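You operate a simulated robot arm through the tools that you are given. There is no shell and no other tool.

You run a simulated robot arm. Do the job below in one go: nothing can be reset, and whatever is moved stays where it is left.

## Task
Funnel 2 scoops of lentils into the green jar; stand it on the coaster.
Fine: level scoops, scoop back where it stood; the blue jar ends under the funnel. Set down upright: small steel scoop, what you pick out.

Only the result counts: the job must be done as asked and must still hold three seconds after the hand-in. Knocking over, shifting, dropping, spilling or breaking anything else fails it.

## Robot
A 7-joint arm with a two-finger parallel gripper, fixed in place. Base frame: the origin is at the foot of the arm, x ahead of it, y to its left, z up; the work surface is at about z = 0. Readings come in m, rad, newtons and seconds.
With the tool pointing down near the work surface it reaches from about 0.26 to 0.68 m from the base axis. Its first joint turns from -2.897 to 2.897 rad. Payload 2.5 kg.
The tool frame sits at the grasp point between the pads (the TCP): z along the fingers, y along the line on which they close. The tips reach 0.03 m beyond it. The gripper opens to 0.094 m. The fingers are 0.028 m wide and 0.01 m thick; the gripper's body (0.05 by 0.096 m) begins 0.055 m behind the TCP.
Orientation is told as [roll, pitch, yaw] about the base's x, y, z axes, in that order, counted from this pose: with the fingers straight down and closing along the base's y, the tool's x points along the base's -x, its y along +y and its z along -z.

## Interface
- The arm moves only by the tool play_rows. Its argument "series" is one flat list of numbers, 7 for each row, row after row: the shift along the base's x, y, z in units of 40 mm (1.0 is 40 mm), then the turn, a rotation vector about the base's x, y, z in units of 6 degrees (1.0 is 6 degrees), then the finger opening in mm, from 0 to 94. In form: [dx, dy, dz, ax, ay, az, jaw, dx, dy, dz, ax, ay, az, jaw, ...]. A call has 1 to 20 rows; each row shifts and turns the commanded pose from where the row before left it. A call with a number of a shift or a turn outside -1 to 1 is refused whole. Each row takes 0.2 s and may step no farther than 0.05 m and 0.15 rad from the row before; otherwise, or with a gripper value out of range, the whole call is refused. Where a pose cannot be reached the arm comes as near as it can. A force on the tool above 40 N (or 10 N above the force at the start of the call, whichever is more), or a blocked arm, ends the call early, and 0.2 s more pass. Each finger travels about 0.072 m/s and halts on what it meets, pressing with about 22 N; the grip force reading is that of the motor and also rises with nothing between the fingers. The clock runs only during rows and for 0.2 s after the last one: add rows that do not move to give the fingers time. The reply holds the time, the measured pose of the TCP, the force on the tool along the base axes, the opening and the grip force, in the units named above and with some noise, with the torque about the TCP (base axes, N m) and any sound that the robot's microphone picked up, and new pictures: "pictures" is both (left out), scene, wrist or none.
- Cameras (640 x 400 px; columns grow to the right, rows downward): "scene" is fixed at [0.0455, 0.656, 0.8132]; the picture's right is [-0.72, -0.69, 0.00], its down [-0.51, 0.54, -0.67] and it looks along [0.46, -0.49, -0.74] (base axes); focal length 322 px, centre (320, 200). "wrist" rides on the gripper at [0.076, 0.014, -0.103] in the tool frame; the picture's right is [-0.18, 0.98, 0.00], its down [-0.75, -0.14, -0.64] and it looks along [-0.63, -0.12, 0.77] (tool axes); focal length 243 px, centre (320, 200).
- probe_pixels(camera, pixels): for up to 12 pixels [column, row] of the newest picture of that camera ("zoom" is the newest enlarged one), the place [x, y, z] in the base frame of the surface seen there, good to about 0.002 m, but the place of the scene camera against the robot may be out by one fixed shift of up to 0.018 m in any direction. No time passes.
- zoom(camera, box): a new picture of the part [left, top, right, bottom] of that camera's present view, enlarged. No time passes.
- job_done(): hands the job in; it is judged then, once.

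Open the gripper and draw the arm clear of the work before you hand the job in, unless the task says otherwise.

The tools are called as name(argument=value, ...) on one line, values as JSON. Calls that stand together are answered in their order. play_rows: Moves the arm, as the interface text tells. Its arguments: {"type":"object","properties":{"series":{"type":"array","items":{"type":"number"}},"pictures":{"type":"string","enum":["both","scene","wrist","none"]}},"required":["series"]} The other tools are called the same way: probe_pixels (camera, pixels) gives the place of the surface under pixels of a picture; zoom (camera, box) takes an enlarged picture of a part of a camera's view; job_done () hands the job in.

At the start:

```text
time: 0.0
tool_pos: [0.2901, 0.2554, 0.5195]
orientation: [0.0, -0.001, -0.001]
ft_force: [-0.4, 0.9, -0.5]
moment: [0.0, -0.02, 0.0]
opening: 0.0942
finger_force: 0.1
```

scene: 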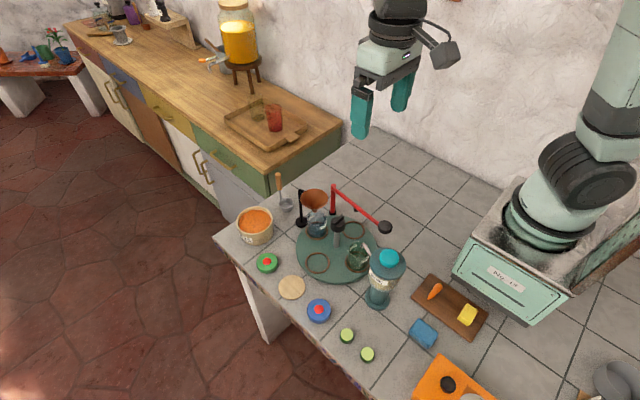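
wrist: 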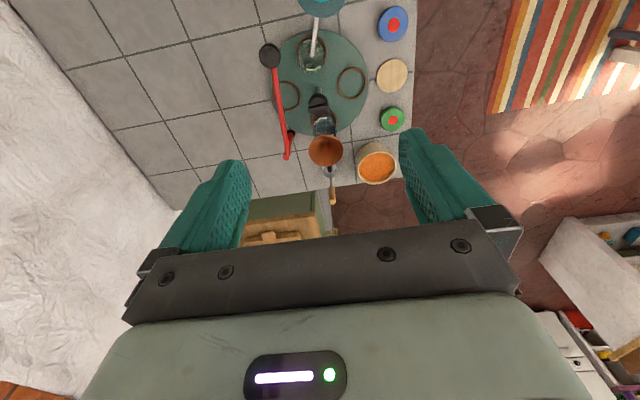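

The scene shows a turntable near (338,250) with jars, a copper funnel at (315,200), a lentil tub at (255,223), and a scoop near (285,200). I zoom in to see the details before moving.

zoom(camera="scene", box=[220, 160, 420, 320])

zoom(camera="wrist", box=[240, 0, 440, 220])

```text
2.50 times, centred on (320, 240) of scene
```

zoom: 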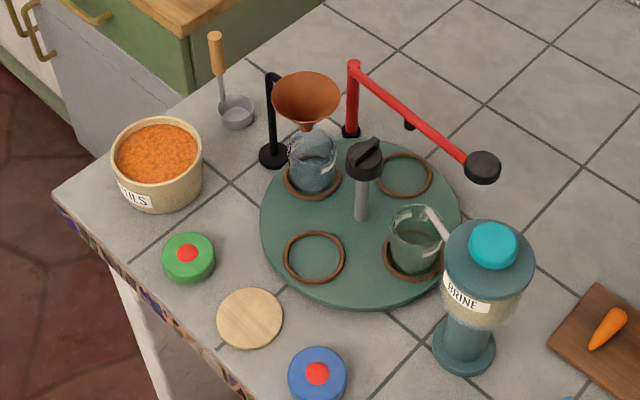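

```text
1.82 times, centred on (340, 110) of wrist
```

zoom: 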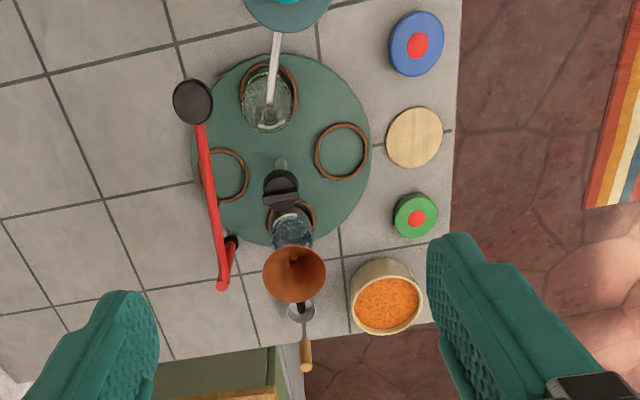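

The zoom shows a turntable with 4 rings: the blue jar sits under the funnel, the green jar by the brine dispenser spout, with a black centre knob and a red lever with a black knob. I probe the main points in the wrist zoom.

probe_pixels(camera="zoom", pixels=[[192, 102], [226, 285], [281, 190], [282, 165], [294, 275], [302, 312], [306, 355], [385, 303], [413, 137], [270, 100], [290, 230], [342, 150]])

probe_pixels(camera="scene", pixels=[[389, 227], [334, 189], [339, 220], [340, 235], [315, 193], [285, 205], [279, 185], [255, 218], [291, 287], [358, 250], [318, 225], [318, 263]])

```text
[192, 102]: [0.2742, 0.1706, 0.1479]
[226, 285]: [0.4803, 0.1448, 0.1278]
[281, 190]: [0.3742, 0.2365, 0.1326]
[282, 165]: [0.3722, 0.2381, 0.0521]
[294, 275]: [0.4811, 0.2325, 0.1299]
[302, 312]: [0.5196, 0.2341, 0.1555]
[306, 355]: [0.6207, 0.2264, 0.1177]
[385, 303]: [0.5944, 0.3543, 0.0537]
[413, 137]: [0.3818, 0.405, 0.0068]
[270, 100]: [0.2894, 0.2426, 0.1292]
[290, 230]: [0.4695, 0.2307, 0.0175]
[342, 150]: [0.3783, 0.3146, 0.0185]
```

```text
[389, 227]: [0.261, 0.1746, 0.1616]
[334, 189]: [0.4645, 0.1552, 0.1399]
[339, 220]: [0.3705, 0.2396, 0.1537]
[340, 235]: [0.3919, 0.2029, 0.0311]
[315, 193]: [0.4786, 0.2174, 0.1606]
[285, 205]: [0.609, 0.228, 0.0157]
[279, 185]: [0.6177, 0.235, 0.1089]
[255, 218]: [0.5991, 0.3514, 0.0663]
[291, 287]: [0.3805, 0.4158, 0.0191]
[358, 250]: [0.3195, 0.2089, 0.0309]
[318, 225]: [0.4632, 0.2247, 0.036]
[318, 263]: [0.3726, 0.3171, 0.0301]
```

The coordinates put the turntable centre near (0.374, 0.236), with the lever knob at (0.27, 0.17, 0.148). I zoom in tighter on the mechanism and the scoop.

zoom(camera="scene", box=[290, 175, 400, 245])

zoom(camera="scene", box=[235, 165, 335, 245])

zoom(camera="scene", box=[330, 230, 430, 320])

zoom(camera="scene", box=[300, 270, 500, 400])

probe_pixels(camera="scene", pixels=[[389, 257], [388, 275], [380, 302], [393, 245], [365, 246], [355, 209], [350, 209], [427, 333], [418, 327], [436, 338], [347, 335], [367, 353]])

```text
5.71 times, centred on (345, 210) of scene
```

zoom: 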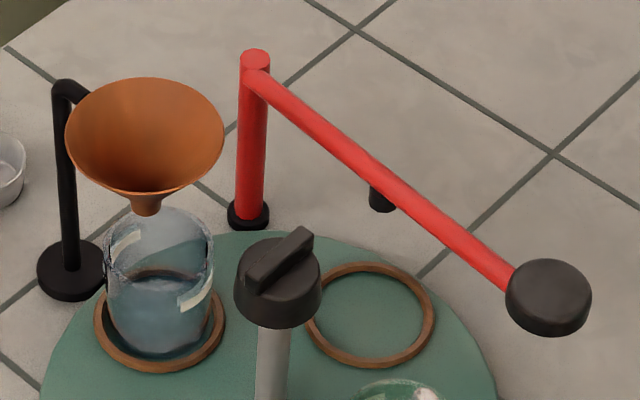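

```text
5.00 times, centred on (285, 205) of scene
```

zoom: 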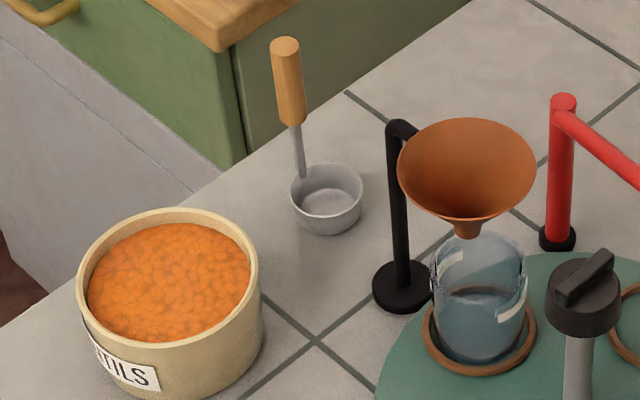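

```text
4.44 times, centred on (380, 275) of scene
```

zoom: 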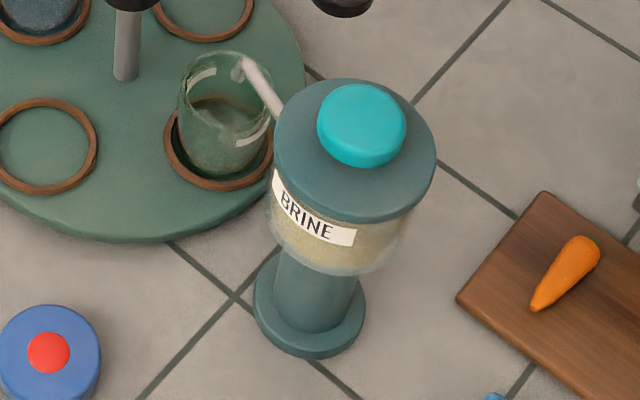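

```text
3.08 times, centred on (400, 335) of scene
```

zoom: 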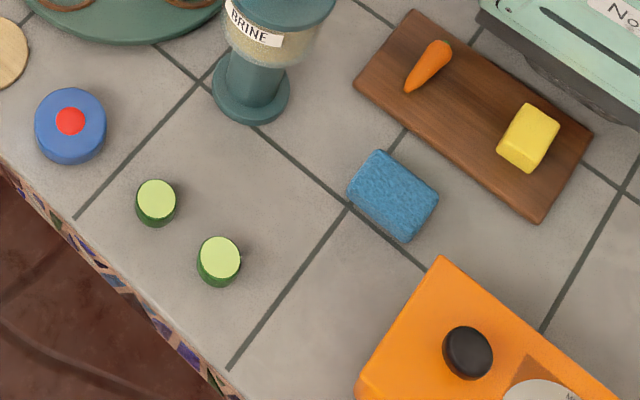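

```text
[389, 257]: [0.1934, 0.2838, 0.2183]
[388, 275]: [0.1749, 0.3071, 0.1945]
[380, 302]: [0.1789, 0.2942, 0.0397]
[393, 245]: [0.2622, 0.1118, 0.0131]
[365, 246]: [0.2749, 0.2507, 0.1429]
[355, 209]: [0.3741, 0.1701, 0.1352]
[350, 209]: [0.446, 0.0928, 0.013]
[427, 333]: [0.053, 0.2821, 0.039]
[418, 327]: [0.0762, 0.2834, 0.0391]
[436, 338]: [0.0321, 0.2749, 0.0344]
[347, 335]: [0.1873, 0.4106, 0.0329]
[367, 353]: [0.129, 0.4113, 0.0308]
```

The lever pivots on a post at about (0.465, 0.155) and has a black pin below the arm. The scoop stands with its wooden handle upright at (279,185). I lower the arm to TCP z of about 0.36 for a better wrist view.

play_rows(series=[0, 0.5, -1, 0, 0, 0, 94, 0, 0.5, -1, 0, 0, 0, 94, 0, 0, -1, 0, 0, 0, 94, 0, 0, -1, 0, 0, 0, 94])

```text
time: 1.0
tool_pos: [0.2933, 0.2993, 0.3567]
orientation: [0.001, -0.002, 0.0]
ft_force: [-0.4, -0.1, 0.6]
moment: [0.0, 0.0, -0.01]
opening: 0.0941
finger_force: 0.1
```

scene: 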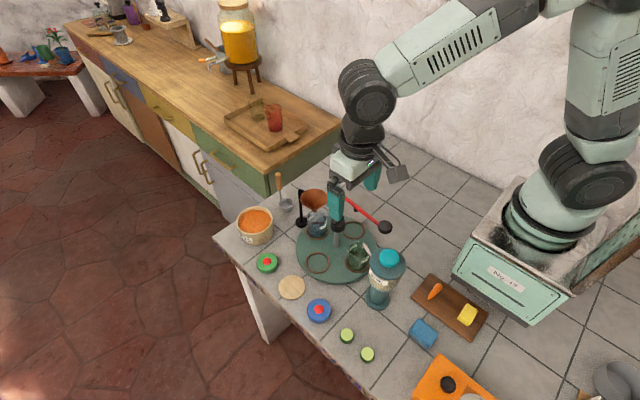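
wrist: 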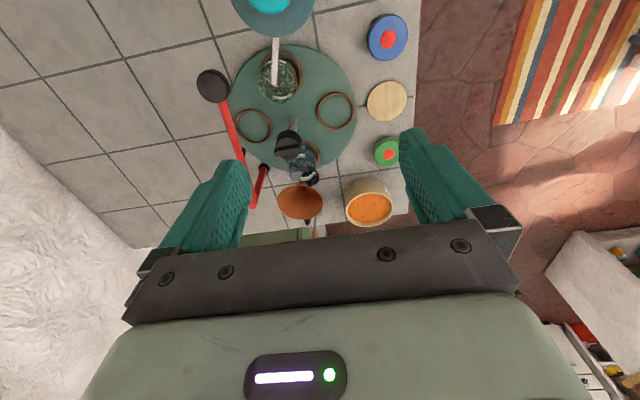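

The wrist view now shows the turntable at (295,105), the knob at (288,143), and the funnel at (300,200). I zoom on those.

zoom(camera="wrist", box=[190, 0, 350, 110])

zoom(camera="wrist", box=[230, 110, 410, 240])

probe_pixels(camera="wrist", pixels=[[212, 85], [228, 115], [240, 155], [263, 167], [253, 205], [288, 143], [300, 200], [369, 208], [387, 101], [280, 80], [242, 110], [336, 110]])

```text
3.64 times, centred on (270, 55) of wrist
```

zoom: 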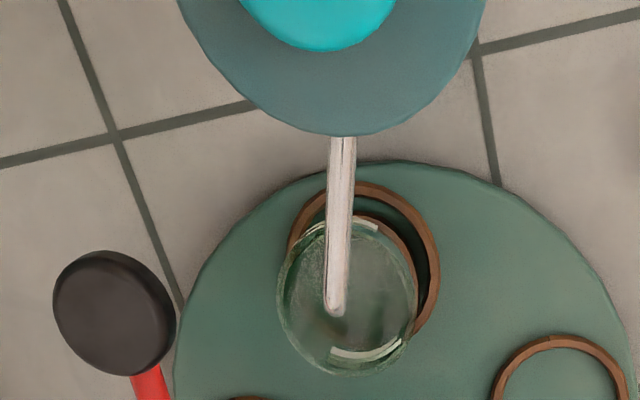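

```text
3.08 times, centred on (320, 175) of wrist
```

zoom: 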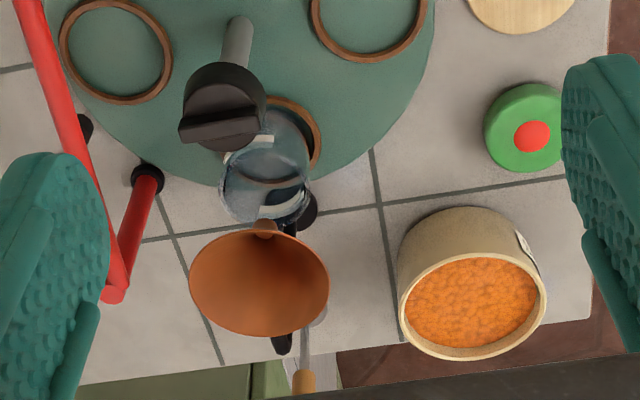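

```text
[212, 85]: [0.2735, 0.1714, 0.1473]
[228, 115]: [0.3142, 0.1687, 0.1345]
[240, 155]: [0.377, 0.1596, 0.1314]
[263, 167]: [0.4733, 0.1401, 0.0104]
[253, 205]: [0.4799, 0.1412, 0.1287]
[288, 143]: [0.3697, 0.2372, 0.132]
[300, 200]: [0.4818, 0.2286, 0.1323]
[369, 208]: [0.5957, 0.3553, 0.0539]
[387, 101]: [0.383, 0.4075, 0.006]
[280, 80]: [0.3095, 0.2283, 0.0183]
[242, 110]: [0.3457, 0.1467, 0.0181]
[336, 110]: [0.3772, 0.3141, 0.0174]
```

A black pin appears under the red arm near wrist (244,150). I probe it along with the jar rims and the funnel edges to get sizes.

probe_pixels(camera="wrist", pixels=[[244, 150], [244, 152], [245, 148], [275, 60], [268, 75], [300, 92], [288, 160], [312, 172], [277, 200], [323, 205], [300, 217], [308, 233]])

zoom(camera="scene", box=[335, 190, 375, 220])

zoom(camera="wrist", box=[220, 130, 290, 215])

```text
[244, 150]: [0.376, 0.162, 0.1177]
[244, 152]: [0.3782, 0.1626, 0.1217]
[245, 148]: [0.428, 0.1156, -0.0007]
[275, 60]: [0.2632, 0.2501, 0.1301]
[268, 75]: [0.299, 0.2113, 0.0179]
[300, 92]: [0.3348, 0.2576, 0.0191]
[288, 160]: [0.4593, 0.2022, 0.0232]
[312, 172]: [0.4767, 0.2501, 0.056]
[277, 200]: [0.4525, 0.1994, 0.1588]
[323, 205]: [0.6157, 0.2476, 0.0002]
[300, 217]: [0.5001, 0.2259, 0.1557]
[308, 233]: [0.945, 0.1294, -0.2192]
```

```text
13.33 times, centred on (355, 205) of scene
```

zoom: 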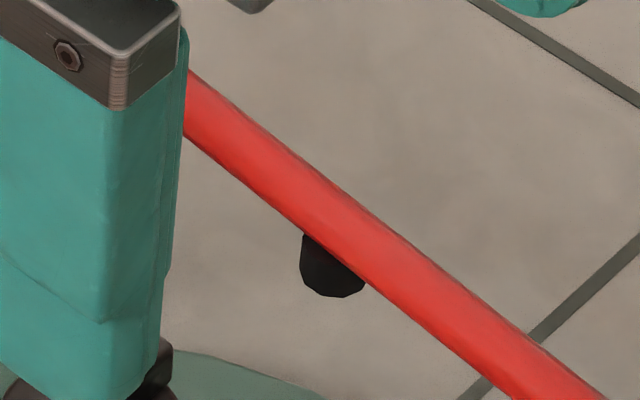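

```text
4.71 times, centred on (255, 172) of wrist
```

zoom: 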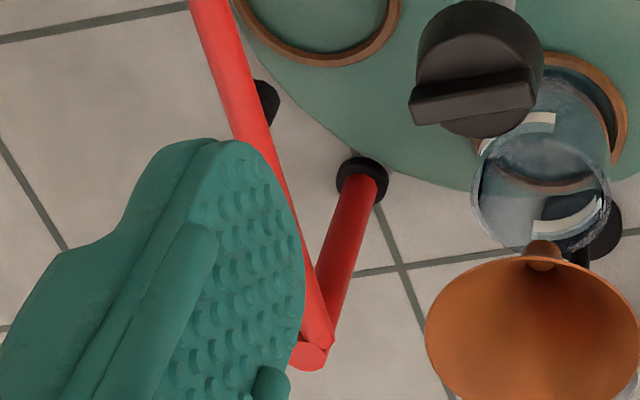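

The black pin at (0.376, 0.162, ~0.118) hangs right over one ring, so that lever is a lid press and the centre knob turns the table. I move forward for a close view of the scoop and the tub.

play_rows(series=[1, -0.3, 0, 0, 0, 0, 94, 1, -0.3, 0, 0, 0, 0, 94, 1, -0.3, 0, 0, 0, 0, 94, 0.8, -0.1, 0, 0, 0, 0, 94])

```text
time: 2.0
tool_pos: [0.4451, 0.256, 0.3582]
orientation: [0.001, -0.001, 0.002]
ft_force: [0.0, -0.4, 0.7]
moment: [-0.01, -0.01, -0.01]
opening: 0.0941
finger_force: 0.0
```

scene: 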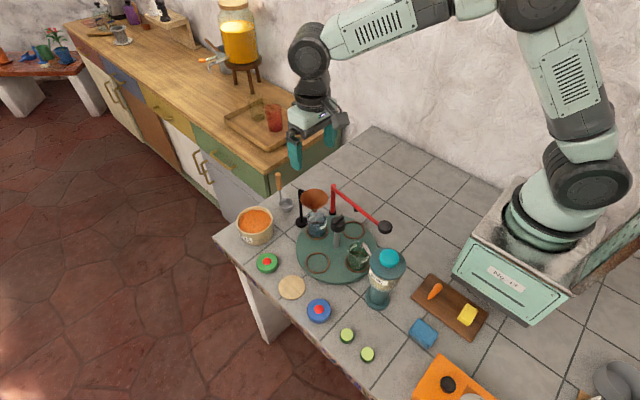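
wrist: 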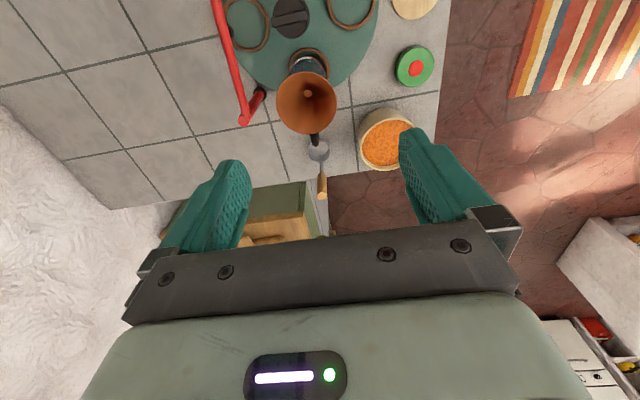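

The scoop handle is at (322,185) with its cup at (319,150), and the tub is at (385,140). I zoom on the scoop and tub, and on the knob.

zoom(camera="wrist", box=[260, 60, 440, 210])

zoom(camera="wrist", box=[220, 0, 380, 80])

probe_pixels(camera="wrist", pixels=[[323, 195], [322, 180], [321, 170], [319, 150], [311, 151], [328, 151], [319, 143], [385, 143], [363, 150], [384, 111], [384, 167], [412, 148]])

probe_pixels(camera="wrist", pixels=[[290, 5], [290, 20], [275, 20], [306, 20], [290, 34], [307, 93], [307, 75], [307, 132], [281, 105], [335, 105], [243, 122], [413, 8]])

```text
2.67 times, centred on (350, 135) of wrist
```

zoom: 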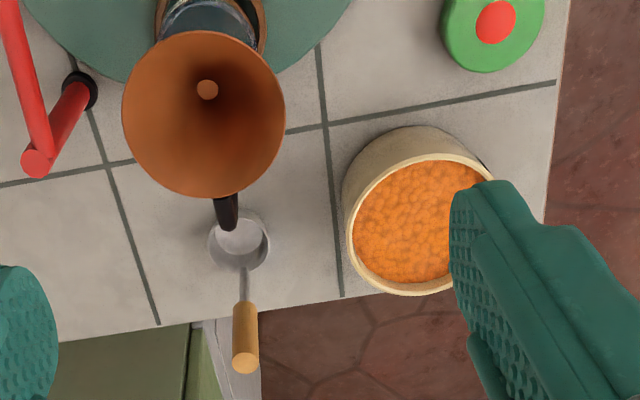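

```text
4.00 times, centred on (300, 40) of wrist
```

zoom: 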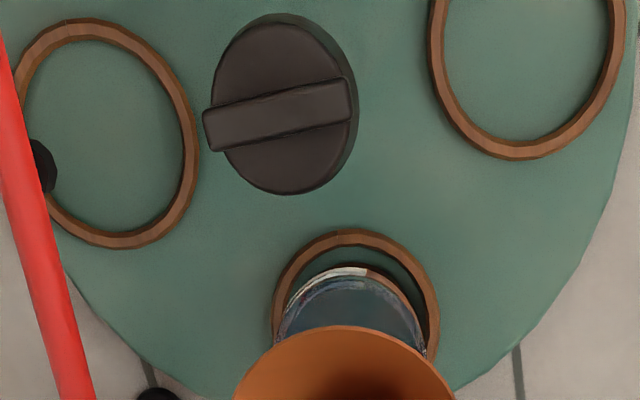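

```text
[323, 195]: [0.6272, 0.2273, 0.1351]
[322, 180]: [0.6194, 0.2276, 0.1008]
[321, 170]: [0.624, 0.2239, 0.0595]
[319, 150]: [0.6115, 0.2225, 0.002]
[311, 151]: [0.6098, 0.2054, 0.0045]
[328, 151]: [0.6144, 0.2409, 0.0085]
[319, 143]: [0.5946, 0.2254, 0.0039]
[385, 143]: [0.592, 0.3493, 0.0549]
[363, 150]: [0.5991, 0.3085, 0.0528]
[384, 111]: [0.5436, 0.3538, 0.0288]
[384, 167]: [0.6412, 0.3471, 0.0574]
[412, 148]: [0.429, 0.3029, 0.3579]
```

```text
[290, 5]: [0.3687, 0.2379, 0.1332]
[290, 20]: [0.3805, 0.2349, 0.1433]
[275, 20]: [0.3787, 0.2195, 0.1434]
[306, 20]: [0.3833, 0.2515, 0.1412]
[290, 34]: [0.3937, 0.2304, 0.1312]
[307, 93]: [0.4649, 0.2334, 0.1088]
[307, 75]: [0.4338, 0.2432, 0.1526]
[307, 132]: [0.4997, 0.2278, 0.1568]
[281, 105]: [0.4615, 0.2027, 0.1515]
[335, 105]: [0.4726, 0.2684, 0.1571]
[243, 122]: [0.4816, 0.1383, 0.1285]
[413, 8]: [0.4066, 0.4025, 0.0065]
```

The scoop handle stands at about (0.625, 0.227) with its top at z of about 0.135, and its cup is centred near (0.607, 0.224). The knob ridge at (290,20) runs nearly along y with its top at z of about 0.143. I move above the knob, turning the yaw to about +82° to grip the ridge.

play_rows(series=[-0.4, -0.125, 0, 0, 0, 1, 94, -0.4, -0.125, 0, 0, 0, 1, 94, -0.4, -0.125, 0, 0, 0, 1, 94, -0.4, -0.125, 0, 0, 0, 1, 94, 0, 0, -0.3, 0, 0, 1, 94, 0, 0, -0.3, 0, 0, 1, 94, 0, 0, -0.3, 0, 0, 1, 94, 0, 0, -0.3, 0, 0, 1, 94, 0, 0, -0.3, 0, 0, 1, 94, 0, 0, -0.3, 0, 0, 1, 94, 0, 0, 0, 0, 0, 1, 94, 0, 0, 0, 0, 0, 1, 94, 0, 0, 0, 0, 0, 1, 94, 0, 0, 0, 0, 0, 0.67, 94, 0, 0, 0, 0, 0, 0, 94])

```text
time: 5.2
tool_pos: [0.3795, 0.2339, 0.2875]
orientation: [0.0, 0.0, 1.434]
ft_force: [0.5, -0.9, 0.5]
moment: [0.0, -0.05, -0.01]
opening: 0.0942
finger_force: 0.0
```

scene: 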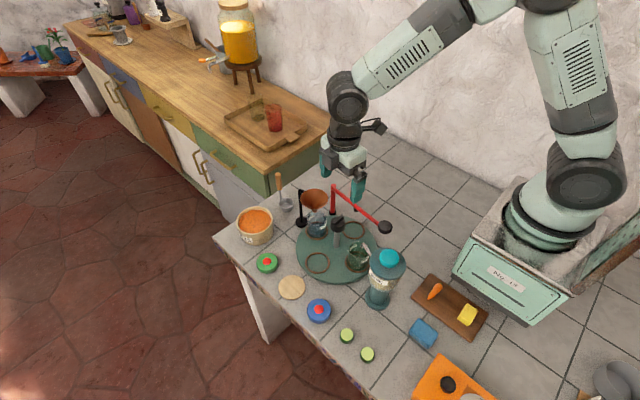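
wrist: 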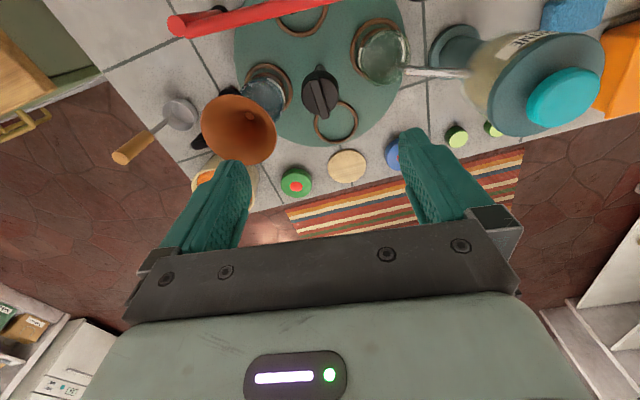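

The yaw is at 82° and the knob shows at (320,92) in the wrist view, with the ridge running almost vertical in the image. I zoom in and probe to fix its centre and angle.

zoom(camera="wrist", box=[270, 50, 370, 150])

zoom(camera="wrist", box=[340, 10, 480, 100])

probe_pixels(camera="wrist", pixels=[[318, 70], [320, 85], [322, 100], [325, 112], [308, 92], [334, 92], [336, 122], [302, 15], [380, 50], [405, 70], [237, 115], [235, 128]])

```text
4.00 times, centred on (320, 100) of wrist
```

zoom: 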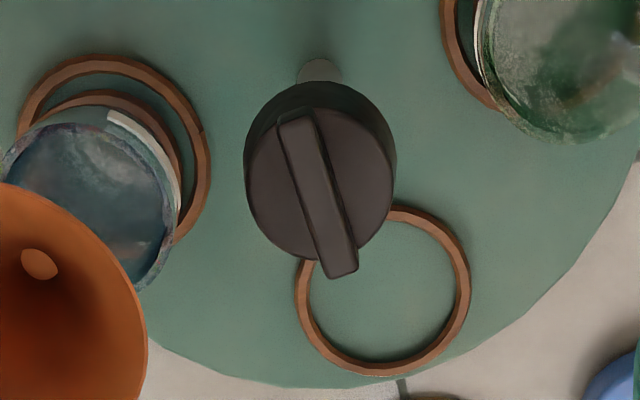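

```text
4.44 times, centred on (410, 55) of wrist
```

zoom: 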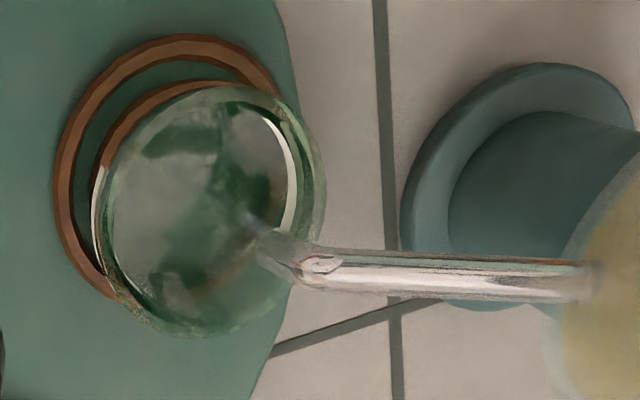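

```text
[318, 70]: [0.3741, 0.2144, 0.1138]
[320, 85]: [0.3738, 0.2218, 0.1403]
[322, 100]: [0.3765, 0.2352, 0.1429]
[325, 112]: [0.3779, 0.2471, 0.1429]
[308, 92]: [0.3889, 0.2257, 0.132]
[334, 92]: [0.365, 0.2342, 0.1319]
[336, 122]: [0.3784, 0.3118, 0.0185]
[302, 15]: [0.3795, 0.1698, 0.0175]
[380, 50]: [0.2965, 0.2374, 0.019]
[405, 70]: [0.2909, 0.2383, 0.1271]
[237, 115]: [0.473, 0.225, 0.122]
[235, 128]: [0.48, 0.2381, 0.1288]
```

I refine the ridge with a few more probes along its top centreline, plus the jar rims.

probe_pixels(camera="wrist", pixels=[[315, 82], [317, 90], [319, 98], [321, 106], [324, 115], [311, 88], [330, 106], [302, 98], [337, 94]])

probe_pixels(camera="zoom", pixels=[[97, 230], [130, 315], [320, 200], [303, 110], [200, 85], [62, 180], [180, 40], [470, 230], [440, 265], [280, 235], [210, 200], [110, 110]])

```text
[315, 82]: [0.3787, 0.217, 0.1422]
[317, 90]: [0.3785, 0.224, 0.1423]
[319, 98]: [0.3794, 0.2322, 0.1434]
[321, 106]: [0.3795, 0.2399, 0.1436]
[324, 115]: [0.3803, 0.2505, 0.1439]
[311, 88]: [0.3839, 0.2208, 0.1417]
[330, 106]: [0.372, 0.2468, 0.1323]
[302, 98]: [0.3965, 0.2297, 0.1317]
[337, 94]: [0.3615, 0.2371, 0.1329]
```

```text
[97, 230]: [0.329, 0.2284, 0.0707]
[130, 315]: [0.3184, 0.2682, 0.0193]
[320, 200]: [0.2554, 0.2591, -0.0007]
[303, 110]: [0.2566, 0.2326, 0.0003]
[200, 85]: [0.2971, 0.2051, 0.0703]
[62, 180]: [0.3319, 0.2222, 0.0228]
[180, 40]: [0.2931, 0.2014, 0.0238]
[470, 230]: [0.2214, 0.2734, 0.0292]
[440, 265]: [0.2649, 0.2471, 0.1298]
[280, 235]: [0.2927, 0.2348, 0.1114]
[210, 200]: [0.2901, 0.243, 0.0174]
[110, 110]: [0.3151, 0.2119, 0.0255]
```

The ridge centre is at about (0.380, 0.2345), lying along y within about 3°, with its top at z 0.143 and the knob disc at 0.132. I add 6° of yaw and go down with a 40 mm opening.

play_rows(series=[0, -0.04, -0.5, 0, 0, 1, 60, 0, 0, -0.9, 0, 0, 0, 40, 0, 0, -0.9, 0, 0, 0, 40, 0, 0, -0.5, 0, 0, 0, 40, 0, 0, 0, 0, 0, 0, 40])

```text
time: 6.4
tool_pos: [0.3781, 0.2348, 0.1745]
orientation: [0.0, 0.001, 1.536]
ft_force: [0.6, 0.2, 0.0]
moment: [-0.01, -0.03, 0.02]
opening: 0.0399
finger_force: 0.1
```

scene: 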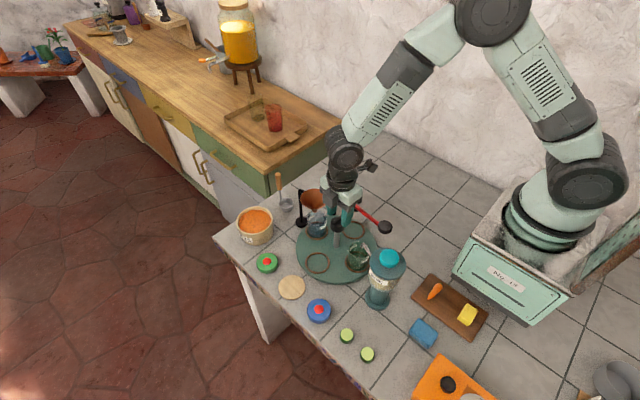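
wrist: 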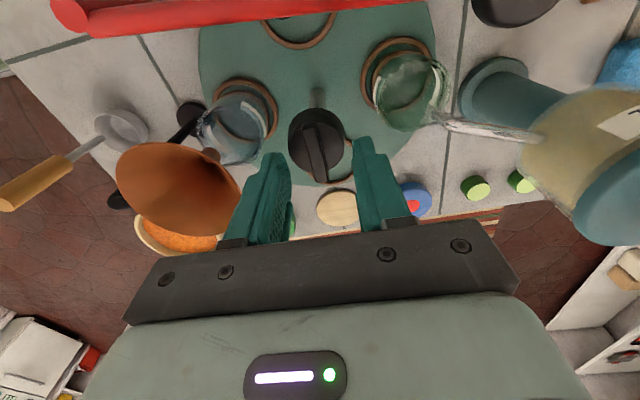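

The ridge at (318,145) sits between the fingertips at (280,160) and (368,145). I zoom and probe to check centring and tip height before closing.

zoom(camera="wrist", box=[250, 90, 400, 200])

probe_pixels(camera="wrist", pixels=[[282, 155], [290, 160], [360, 142], [357, 150], [316, 120], [318, 135], [320, 150], [322, 165], [323, 178], [300, 140], [335, 140]])

```text
3.64 times, centred on (325, 145) of wrist
```

zoom: 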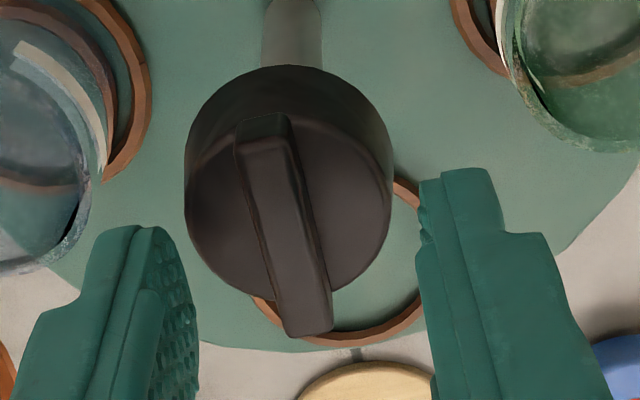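

```text
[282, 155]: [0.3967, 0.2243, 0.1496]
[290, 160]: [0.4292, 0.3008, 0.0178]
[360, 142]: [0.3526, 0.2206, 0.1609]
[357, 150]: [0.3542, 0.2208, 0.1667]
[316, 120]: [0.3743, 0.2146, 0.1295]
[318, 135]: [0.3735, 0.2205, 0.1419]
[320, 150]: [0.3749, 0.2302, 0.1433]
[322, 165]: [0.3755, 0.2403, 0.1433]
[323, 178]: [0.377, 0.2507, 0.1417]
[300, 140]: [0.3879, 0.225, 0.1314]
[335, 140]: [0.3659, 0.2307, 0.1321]
```

The tips sit at about z 0.144 with the ridge roughly 1–2 mm toward +x of the mid-line. I shift +1.5 mm in x, go down 9.5 mm and close on the ridge.

play_rows(series=[0.04, 0, -0.12, 0, 0, 0, 40, 0, 0, -0.12, 0, 0, 0, 40, 0, 0, 0, 0, 0, 0, 20, 0, 0, 0, 0, 0, 0, 5, 0, 0, 0, 0, 0, 0, 0, 0, 0, 0, 0, 0, 0, 0], pictures="wrist")

```text
time: 7.8
tool_pos: [0.3806, 0.2351, 0.166]
orientation: [0.001, 0.001, 1.535]
ft_force: [-1.1, 1.9, 0.5]
moment: [-0.06, 0.03, 0.05]
opening: 0.0094
finger_force: 43.2
```

wrist: 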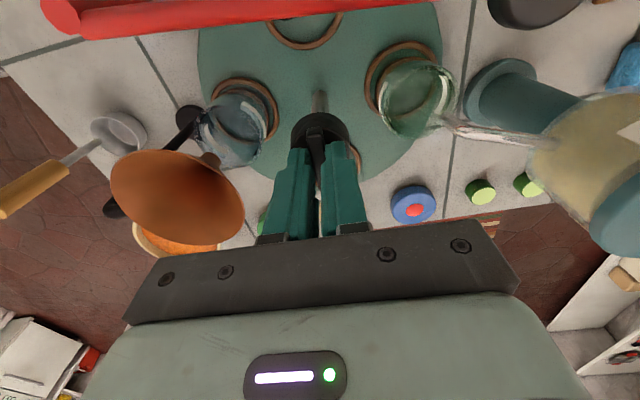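

The ridge is held (opening 9.4 mm). I try a gentle clockwise turn of about 15° and watch the moment and pictures.

play_rows(series=[0, 0, 0, 0, 0, -0.3, 0, 0, 0, 0, 0, 0, -0.5, 0, 0, 0, 0, 0, 0, -0.6, 0, 0, 0, 0, 0, 0, -0.6, 0, 0, 0, 0, 0, 0, -0.5, 0])

```text
time: 9.0
tool_pos: [0.379, 0.2346, 0.1655]
orientation: [0.003, 0.0, 1.274]
ft_force: [-13.9, 5.5, -1.0]
moment: [1.43, -0.09, 0.07]
opening: 0.0096
finger_force: 43.9
```

scene: 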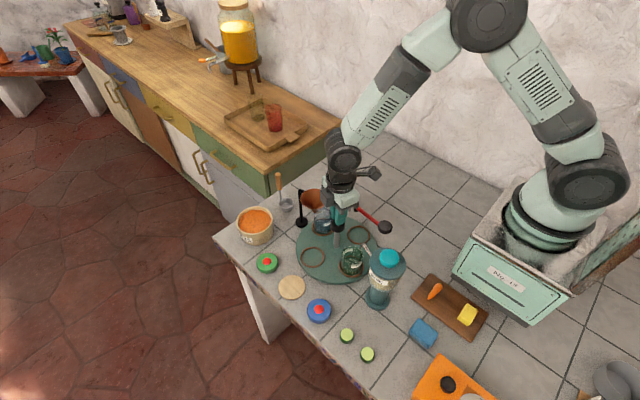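
wrist: 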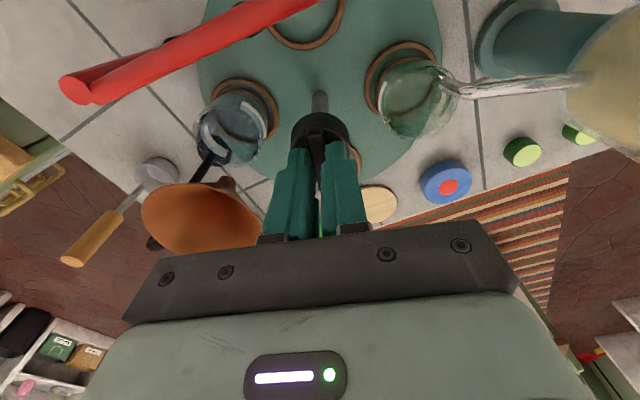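

The table turned with the knob (jars unchanged relative to the gripper, green jar now at (352,262) in scene). There is a side force of −14 N in x, so I continue the turn while easing about 1 mm toward −x.

play_rows(series=[-0.025, 0.01, 0, 0, 0, -0.3, 0, 0, 0, 0, 0, 0, -0.5, 0, 0, 0, 0, 0, 0, -0.5, 0, 0, 0, 0, 0, 0, -0.3, 0, 0, 0, 0, 0, 0, 0, 0], pictures="wrist")

```text
time: 10.2
tool_pos: [0.3802, 0.2344, 0.1661]
orientation: [0.0, 0.001, 1.106]
ft_force: [5.8, 11.2, -33.2]
moment: [0.21, -0.09, 0.01]
opening: 0.0096
finger_force: 43.4
```

wrist: 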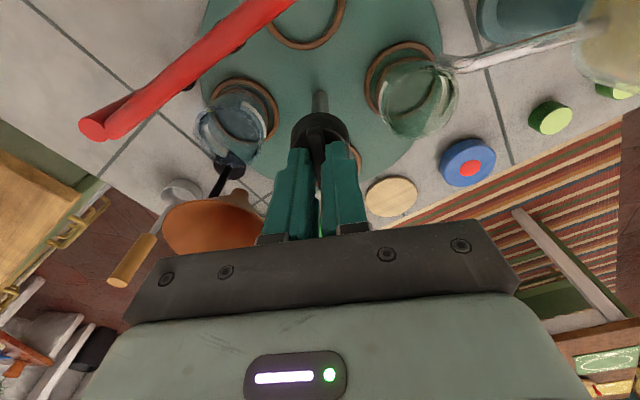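

The force along z rose to −33 N from the rigid pinch while the table itself turns easily. I loosen to 12 mm so the pads only push the ridge around, and keep turning.

play_rows(series=[0, 0, 0, 0, 0, 0, 12, 0, 0, 0, 0, 0, 0, 12, 0, 0, 0, 0, 0, -0.3, 12, 0, 0, 0, 0, 0, -0.5, 12, 0, 0, 0, 0, 0, -0.6, 12, 0, 0, 0, 0, 0, -0.6, 12, 0, 0, 0, 0, 0, -0.5, 12, 0, 0, 0, 0, 0, 0, 12], pictures="wrist")

```text
time: 12.0
tool_pos: [0.3788, 0.2332, 0.1659]
orientation: [0.0, -0.001, 0.845]
ft_force: [0.4, -0.4, -0.3]
moment: [-0.03, 0.02, 0.0]
opening: 0.012
finger_force: 0.0
```

wrist: 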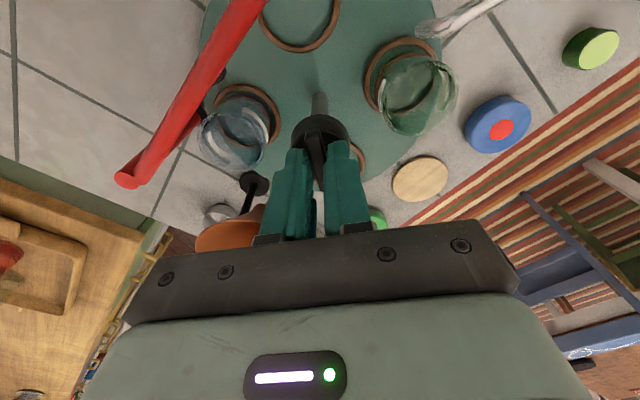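

Turning with a loose grip works with no force (yaw now 48°), and both jars stay in their rings. I continue about 48° more.

play_rows(series=[0, 0, 0, 0, 0, -0.4, 12, 0, 0, 0, 0, 0, -0.7, 12, 0, 0, 0, 0, 0, -0.8, 12, 0, 0, 0, 0, 0, -0.8, 12, 0, 0, 0, 0, 0, -0.8, 12, 0, 0, 0, 0, 0, -0.8, 12, 0, 0, 0, 0, 0, -0.8, 12, 0, 0, 0, 0, 0, -0.8, 12, 0, 0, 0, 0, 0, -0.8, 12, 0, 0, 0, 0, 0, -0.8, 12, 0, 0, 0, 0, 0, -0.5, 12, 0, 0, 0, 0, 0, 0, 12])

```text
time: 14.6
tool_pos: [0.3793, 0.2337, 0.1656]
orientation: [0.0, 0.0, 0.006]
ft_force: [0.8, 0.4, 0.2]
moment: [0.01, -0.02, 0.03]
opening: 0.0119
finger_force: 0.1
```

scene: 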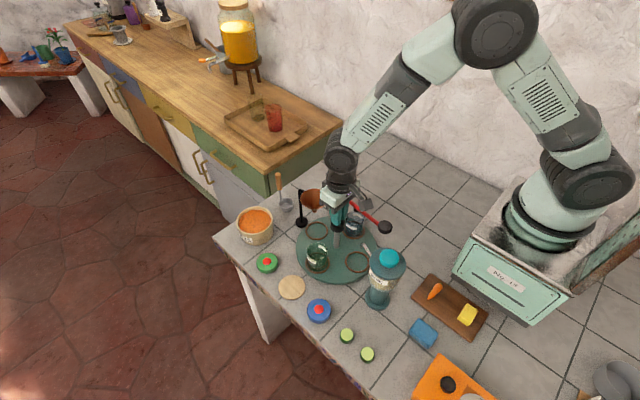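
wrist: 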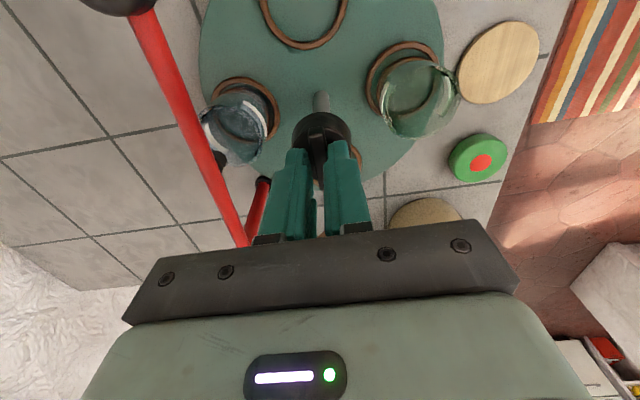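

At yaw 0 the green jar is at the free station (scene (317,258)) and the blue jar is under the press. I keep turning clockwise, in two parts, to see whether the wrist range allows it.

play_rows(series=[0, 0, 0, 0, 0, -0.4, 12, 0, 0, 0, 0, 0, -0.7, 12, 0, 0, 0, 0, 0, -0.8, 12, 0, 0, 0, 0, 0, -0.8, 12, 0, 0, 0, 0, 0, -0.8, 12, 0, 0, 0, 0, 0, -0.8, 12, 0, 0, 0, 0, 0, -0.8, 12, 0, 0, 0, 0, 0, -0.8, 12, 0, 0, 0, 0, 0, -0.6, 12, 0, 0, 0, 0, 0, -0.5, 12, 0, 0, 0, 0, 0, 0, 12])

```text
time: 17.0
tool_pos: [0.3812, 0.2341, 0.165]
orientation: [0.0, 0.001, -0.729]
ft_force: [1.0, -0.3, 0.3]
moment: [0.02, 0.0, -0.01]
opening: 0.0121
finger_force: 0.1
```

scene: 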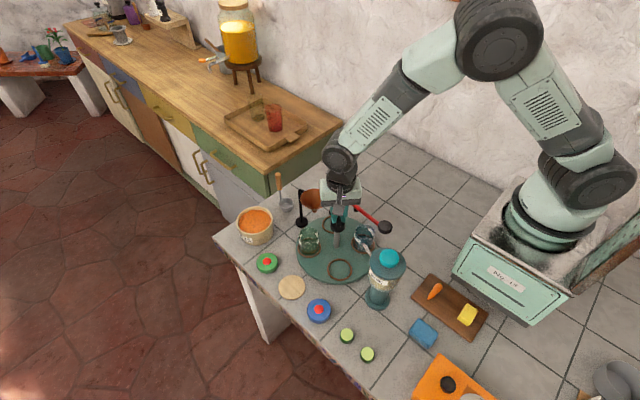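
wrist: 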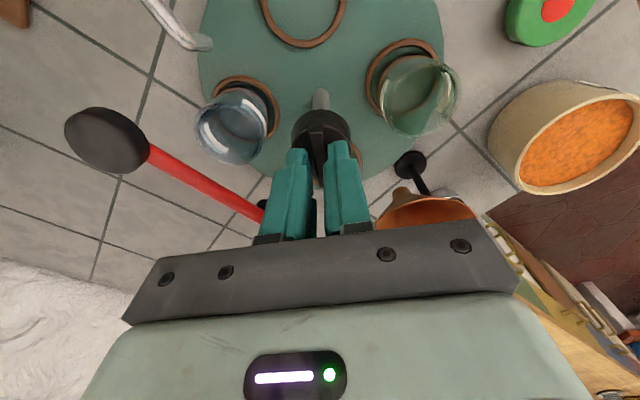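

The yaw is −42° with no resistance. I go on to about −92° and then close on the ridge so it aligns at the 180° position.

play_rows(series=[0, 0, 0, 0, 0, -0.4, 12, 0, 0, 0, 0, 0, -0.7, 12, 0, 0, 0, 0, 0, -0.8, 12, 0, 0, 0, 0, 0, -0.8, 12, 0, 0, 0, 0, 0, -0.8, 12, 0, 0, 0, 0, 0, -0.8, 12, 0, 0, 0, 0, 0, -0.8, 12, 0, 0, 0, 0, 0, -0.8, 12, 0, 0, 0, 0, 0, -0.8, 12, 0, 0, 0, 0, 0, -0.8, 12, 0, 0, 0, 0, 0, -0.5, 12, 0, 0, 0, 0, 0, -0.37, 12, 0, 0, 0, 0, 0, 0, 12])

```text
time: 19.8
tool_pos: [0.3799, 0.2322, 0.1662]
orientation: [0.001, -0.002, -1.603]
ft_force: [0.8, 0.2, 0.4]
moment: [0.03, 0.01, 0.04]
opening: 0.0121
finger_force: 0.1
```

scene: 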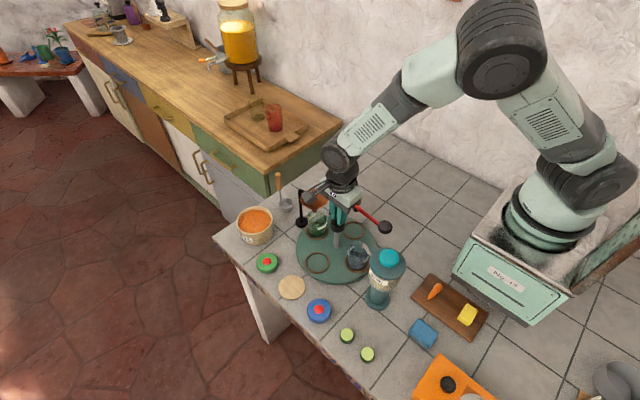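
wrist: 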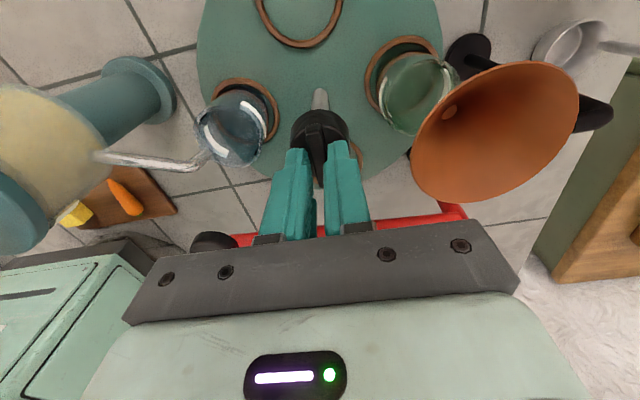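

At yaw −92° the green jar (415,95 in wrist) is almost under the funnel and the blue jar is by the brine spout. I close on the ridge to align it, then reopen.

play_rows(series=[0, 0, 0, 0, 0, 0, 8, 0, 0, 0, 0, 0, 0, 6, 0, 0, 0, 0, 0, 0, 6, 0, 0, 0, 0, 0, 0, 14, 0, 0, 0, 0, 0, 0, 30, 0, 0, 0, 0, 0, 0, 30], pictures="wrist")

zoom(camera="wrist", box=[340, 0, 600, 210])

probe_pixels(camera="wrist", pixels=[[366, 85], [405, 50], [440, 62], [385, 112], [320, 120], [316, 178], [449, 108], [410, 135], [420, 52], [395, 40], [450, 150]])

```text
time: 21.2
tool_pos: [0.379, 0.2338, 0.1659]
orientation: [-0.001, 0.0, -1.602]
ft_force: [0.5, 0.7, 0.5]
moment: [-0.03, -0.03, 0.02]
opening: 0.03
finger_force: 0.0
```

wrist: 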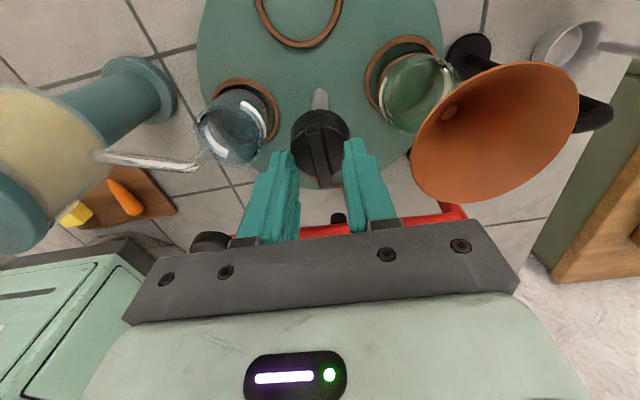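

```text
1.90 times, centred on (470, 105) of wrist
```

zoom: 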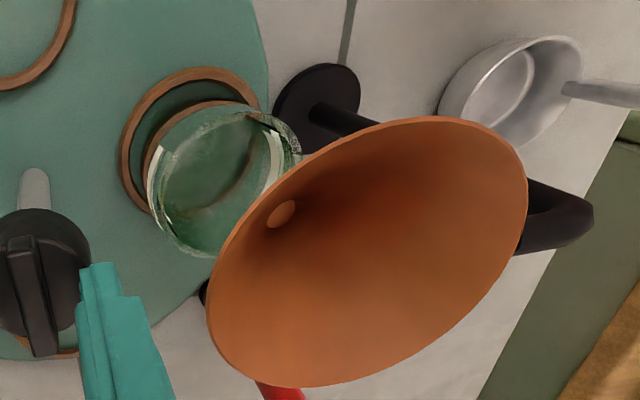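

```text
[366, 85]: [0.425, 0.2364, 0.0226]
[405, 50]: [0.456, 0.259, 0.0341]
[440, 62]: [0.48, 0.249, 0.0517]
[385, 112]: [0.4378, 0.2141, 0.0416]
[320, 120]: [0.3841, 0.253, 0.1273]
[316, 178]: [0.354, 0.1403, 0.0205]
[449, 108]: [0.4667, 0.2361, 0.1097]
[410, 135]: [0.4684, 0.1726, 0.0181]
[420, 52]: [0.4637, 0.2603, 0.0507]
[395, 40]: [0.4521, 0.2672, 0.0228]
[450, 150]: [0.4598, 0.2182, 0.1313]
```

The green jar (415,95) now sits under the funnel outlet at about (0.466, 0.236), and the grip is released. I raise the arm and turn the wrist back the other way, so I can grasp the scoop handle with yaw near +90°.

play_rows(series=[0, 0, 0.5, 0, 0, 0, 30, 0, 0, 0.9, 0, 0, 0, 30, 0, 0, 0.9, 0, 0, 0, 50, 0, 0, 0.9, 0, 0, 1, 70, 0, 0, 0.4, 0, 0, 1, 90, 0, 0, 0, 0, 0, 1, 94, 0, 0, 0, 0, 0, 1, 94, 0, 0, 0, 0, 0, 1, 94, 0, 0, 0, 0, 0, 1, 94, 0, 0, 0, 0, 0, 1, 94, 0, 0, 0, 0, 0, 1, 94, 0, 0, 0, 0, 0, 1, 94, 0, 0, 0, 0, 0, 1, 94, 0, 0, 0, 0, 0, 1, 94, 0, 0, 0, 0, 0, 1, 94, 0, 0, 0, 0, 0, 1, 94, 0, 0, 0, 0, 0, 1, 94, 0, 0, 0, 0, 0, 1, 94, 0, 0, 0, 0, 0, 1, 94])

```text
time: 25.2
tool_pos: [0.3801, 0.2338, 0.3101]
orientation: [-0.001, 0.0, 0.076]
ft_force: [-0.5, 0.1, 0.3]
moment: [-0.01, 0.04, 0.02]
opening: 0.0941
finger_force: 0.0
```

scene: 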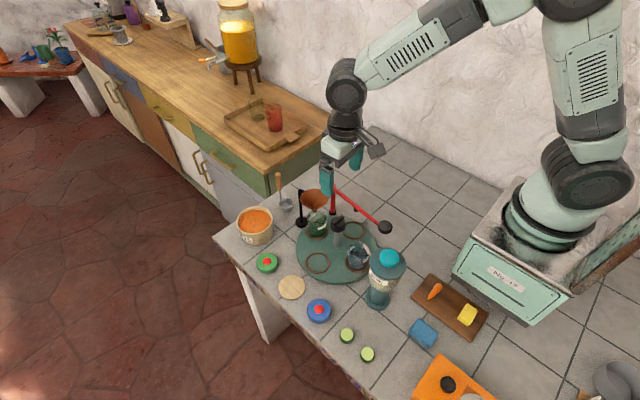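
wrist: 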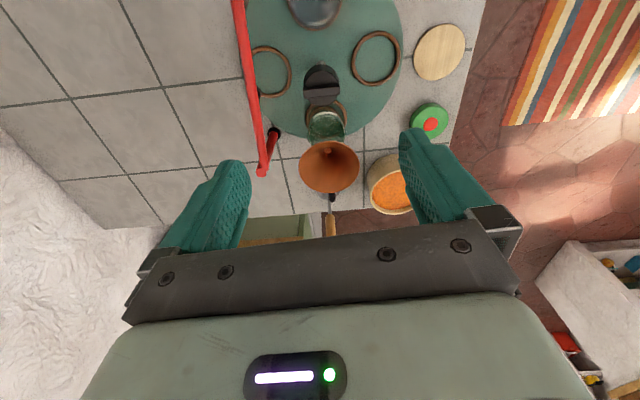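

The yaw is back near 0 and the green jar is visible under the funnel at (325,125). I move forward for a close look at the scoop cup and the tub.

play_rows(series=[1, 0.3, 0, 0, 0, 0, 94, 1, 0.3, 0, 0, 0, 0, 94, 1, 0.3, 0, 0, 0, 0, 94, 1, 0.25, 0, 0, 0, 0, 94, 0, 0, 0, 0, 0, 0, 94], pictures="wrist")

zoom(camera="wrist", box=[220, 20, 410, 170])

```text
time: 26.4
tool_pos: [0.539, 0.2786, 0.3109]
orientation: [0.0, 0.002, 0.073]
ft_force: [0.1, 0.1, -0.3]
moment: [0.0, 0.02, 0.0]
opening: 0.0938
finger_force: 0.1
```

wrist: 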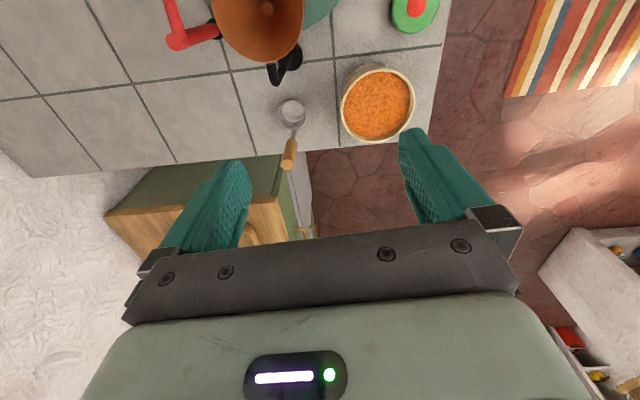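

```text
2.67 times, centred on (315, 95) of wrist
```

zoom: 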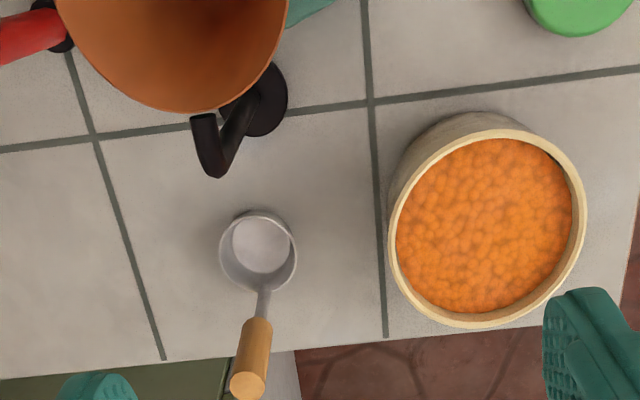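

I probe the scoop cup's rim and floor, the handle, and the tub's rim and lentil surface in this zoom.

probe_pixels(camera="zoom", pixels=[[222, 250], [295, 252], [257, 214], [243, 288], [260, 245], [264, 303], [257, 325], [254, 345], [248, 386], [258, 216]])

probe_pixels(camera="zoom", pixels=[[392, 240], [581, 225], [480, 133], [490, 321], [485, 225], [405, 240], [568, 215], [480, 145], [490, 306], [400, 170], [440, 300], [550, 290]])

zoom(camera="wrist", box=[270, 85, 330, 175])

```text
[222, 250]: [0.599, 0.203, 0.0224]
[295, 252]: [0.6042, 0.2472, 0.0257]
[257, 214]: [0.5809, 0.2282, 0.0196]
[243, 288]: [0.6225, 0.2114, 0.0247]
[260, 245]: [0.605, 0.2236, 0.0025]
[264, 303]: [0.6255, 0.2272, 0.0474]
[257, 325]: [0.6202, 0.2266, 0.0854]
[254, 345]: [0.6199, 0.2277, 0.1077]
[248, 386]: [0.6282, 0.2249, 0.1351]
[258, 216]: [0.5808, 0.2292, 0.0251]
```

```text
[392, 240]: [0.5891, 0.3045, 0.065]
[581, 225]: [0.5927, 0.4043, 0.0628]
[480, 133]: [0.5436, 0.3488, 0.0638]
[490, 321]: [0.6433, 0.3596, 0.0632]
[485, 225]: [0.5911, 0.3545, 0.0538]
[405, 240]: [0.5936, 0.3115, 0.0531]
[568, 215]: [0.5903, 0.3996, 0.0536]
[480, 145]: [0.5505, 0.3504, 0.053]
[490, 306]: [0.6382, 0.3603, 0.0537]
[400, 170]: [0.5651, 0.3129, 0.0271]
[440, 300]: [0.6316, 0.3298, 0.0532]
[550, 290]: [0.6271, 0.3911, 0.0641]
```

```text
4.44 times, centred on (300, 130) of wrist
```

zoom: 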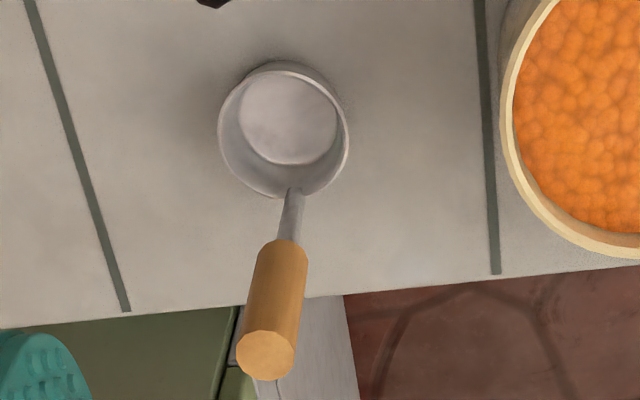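

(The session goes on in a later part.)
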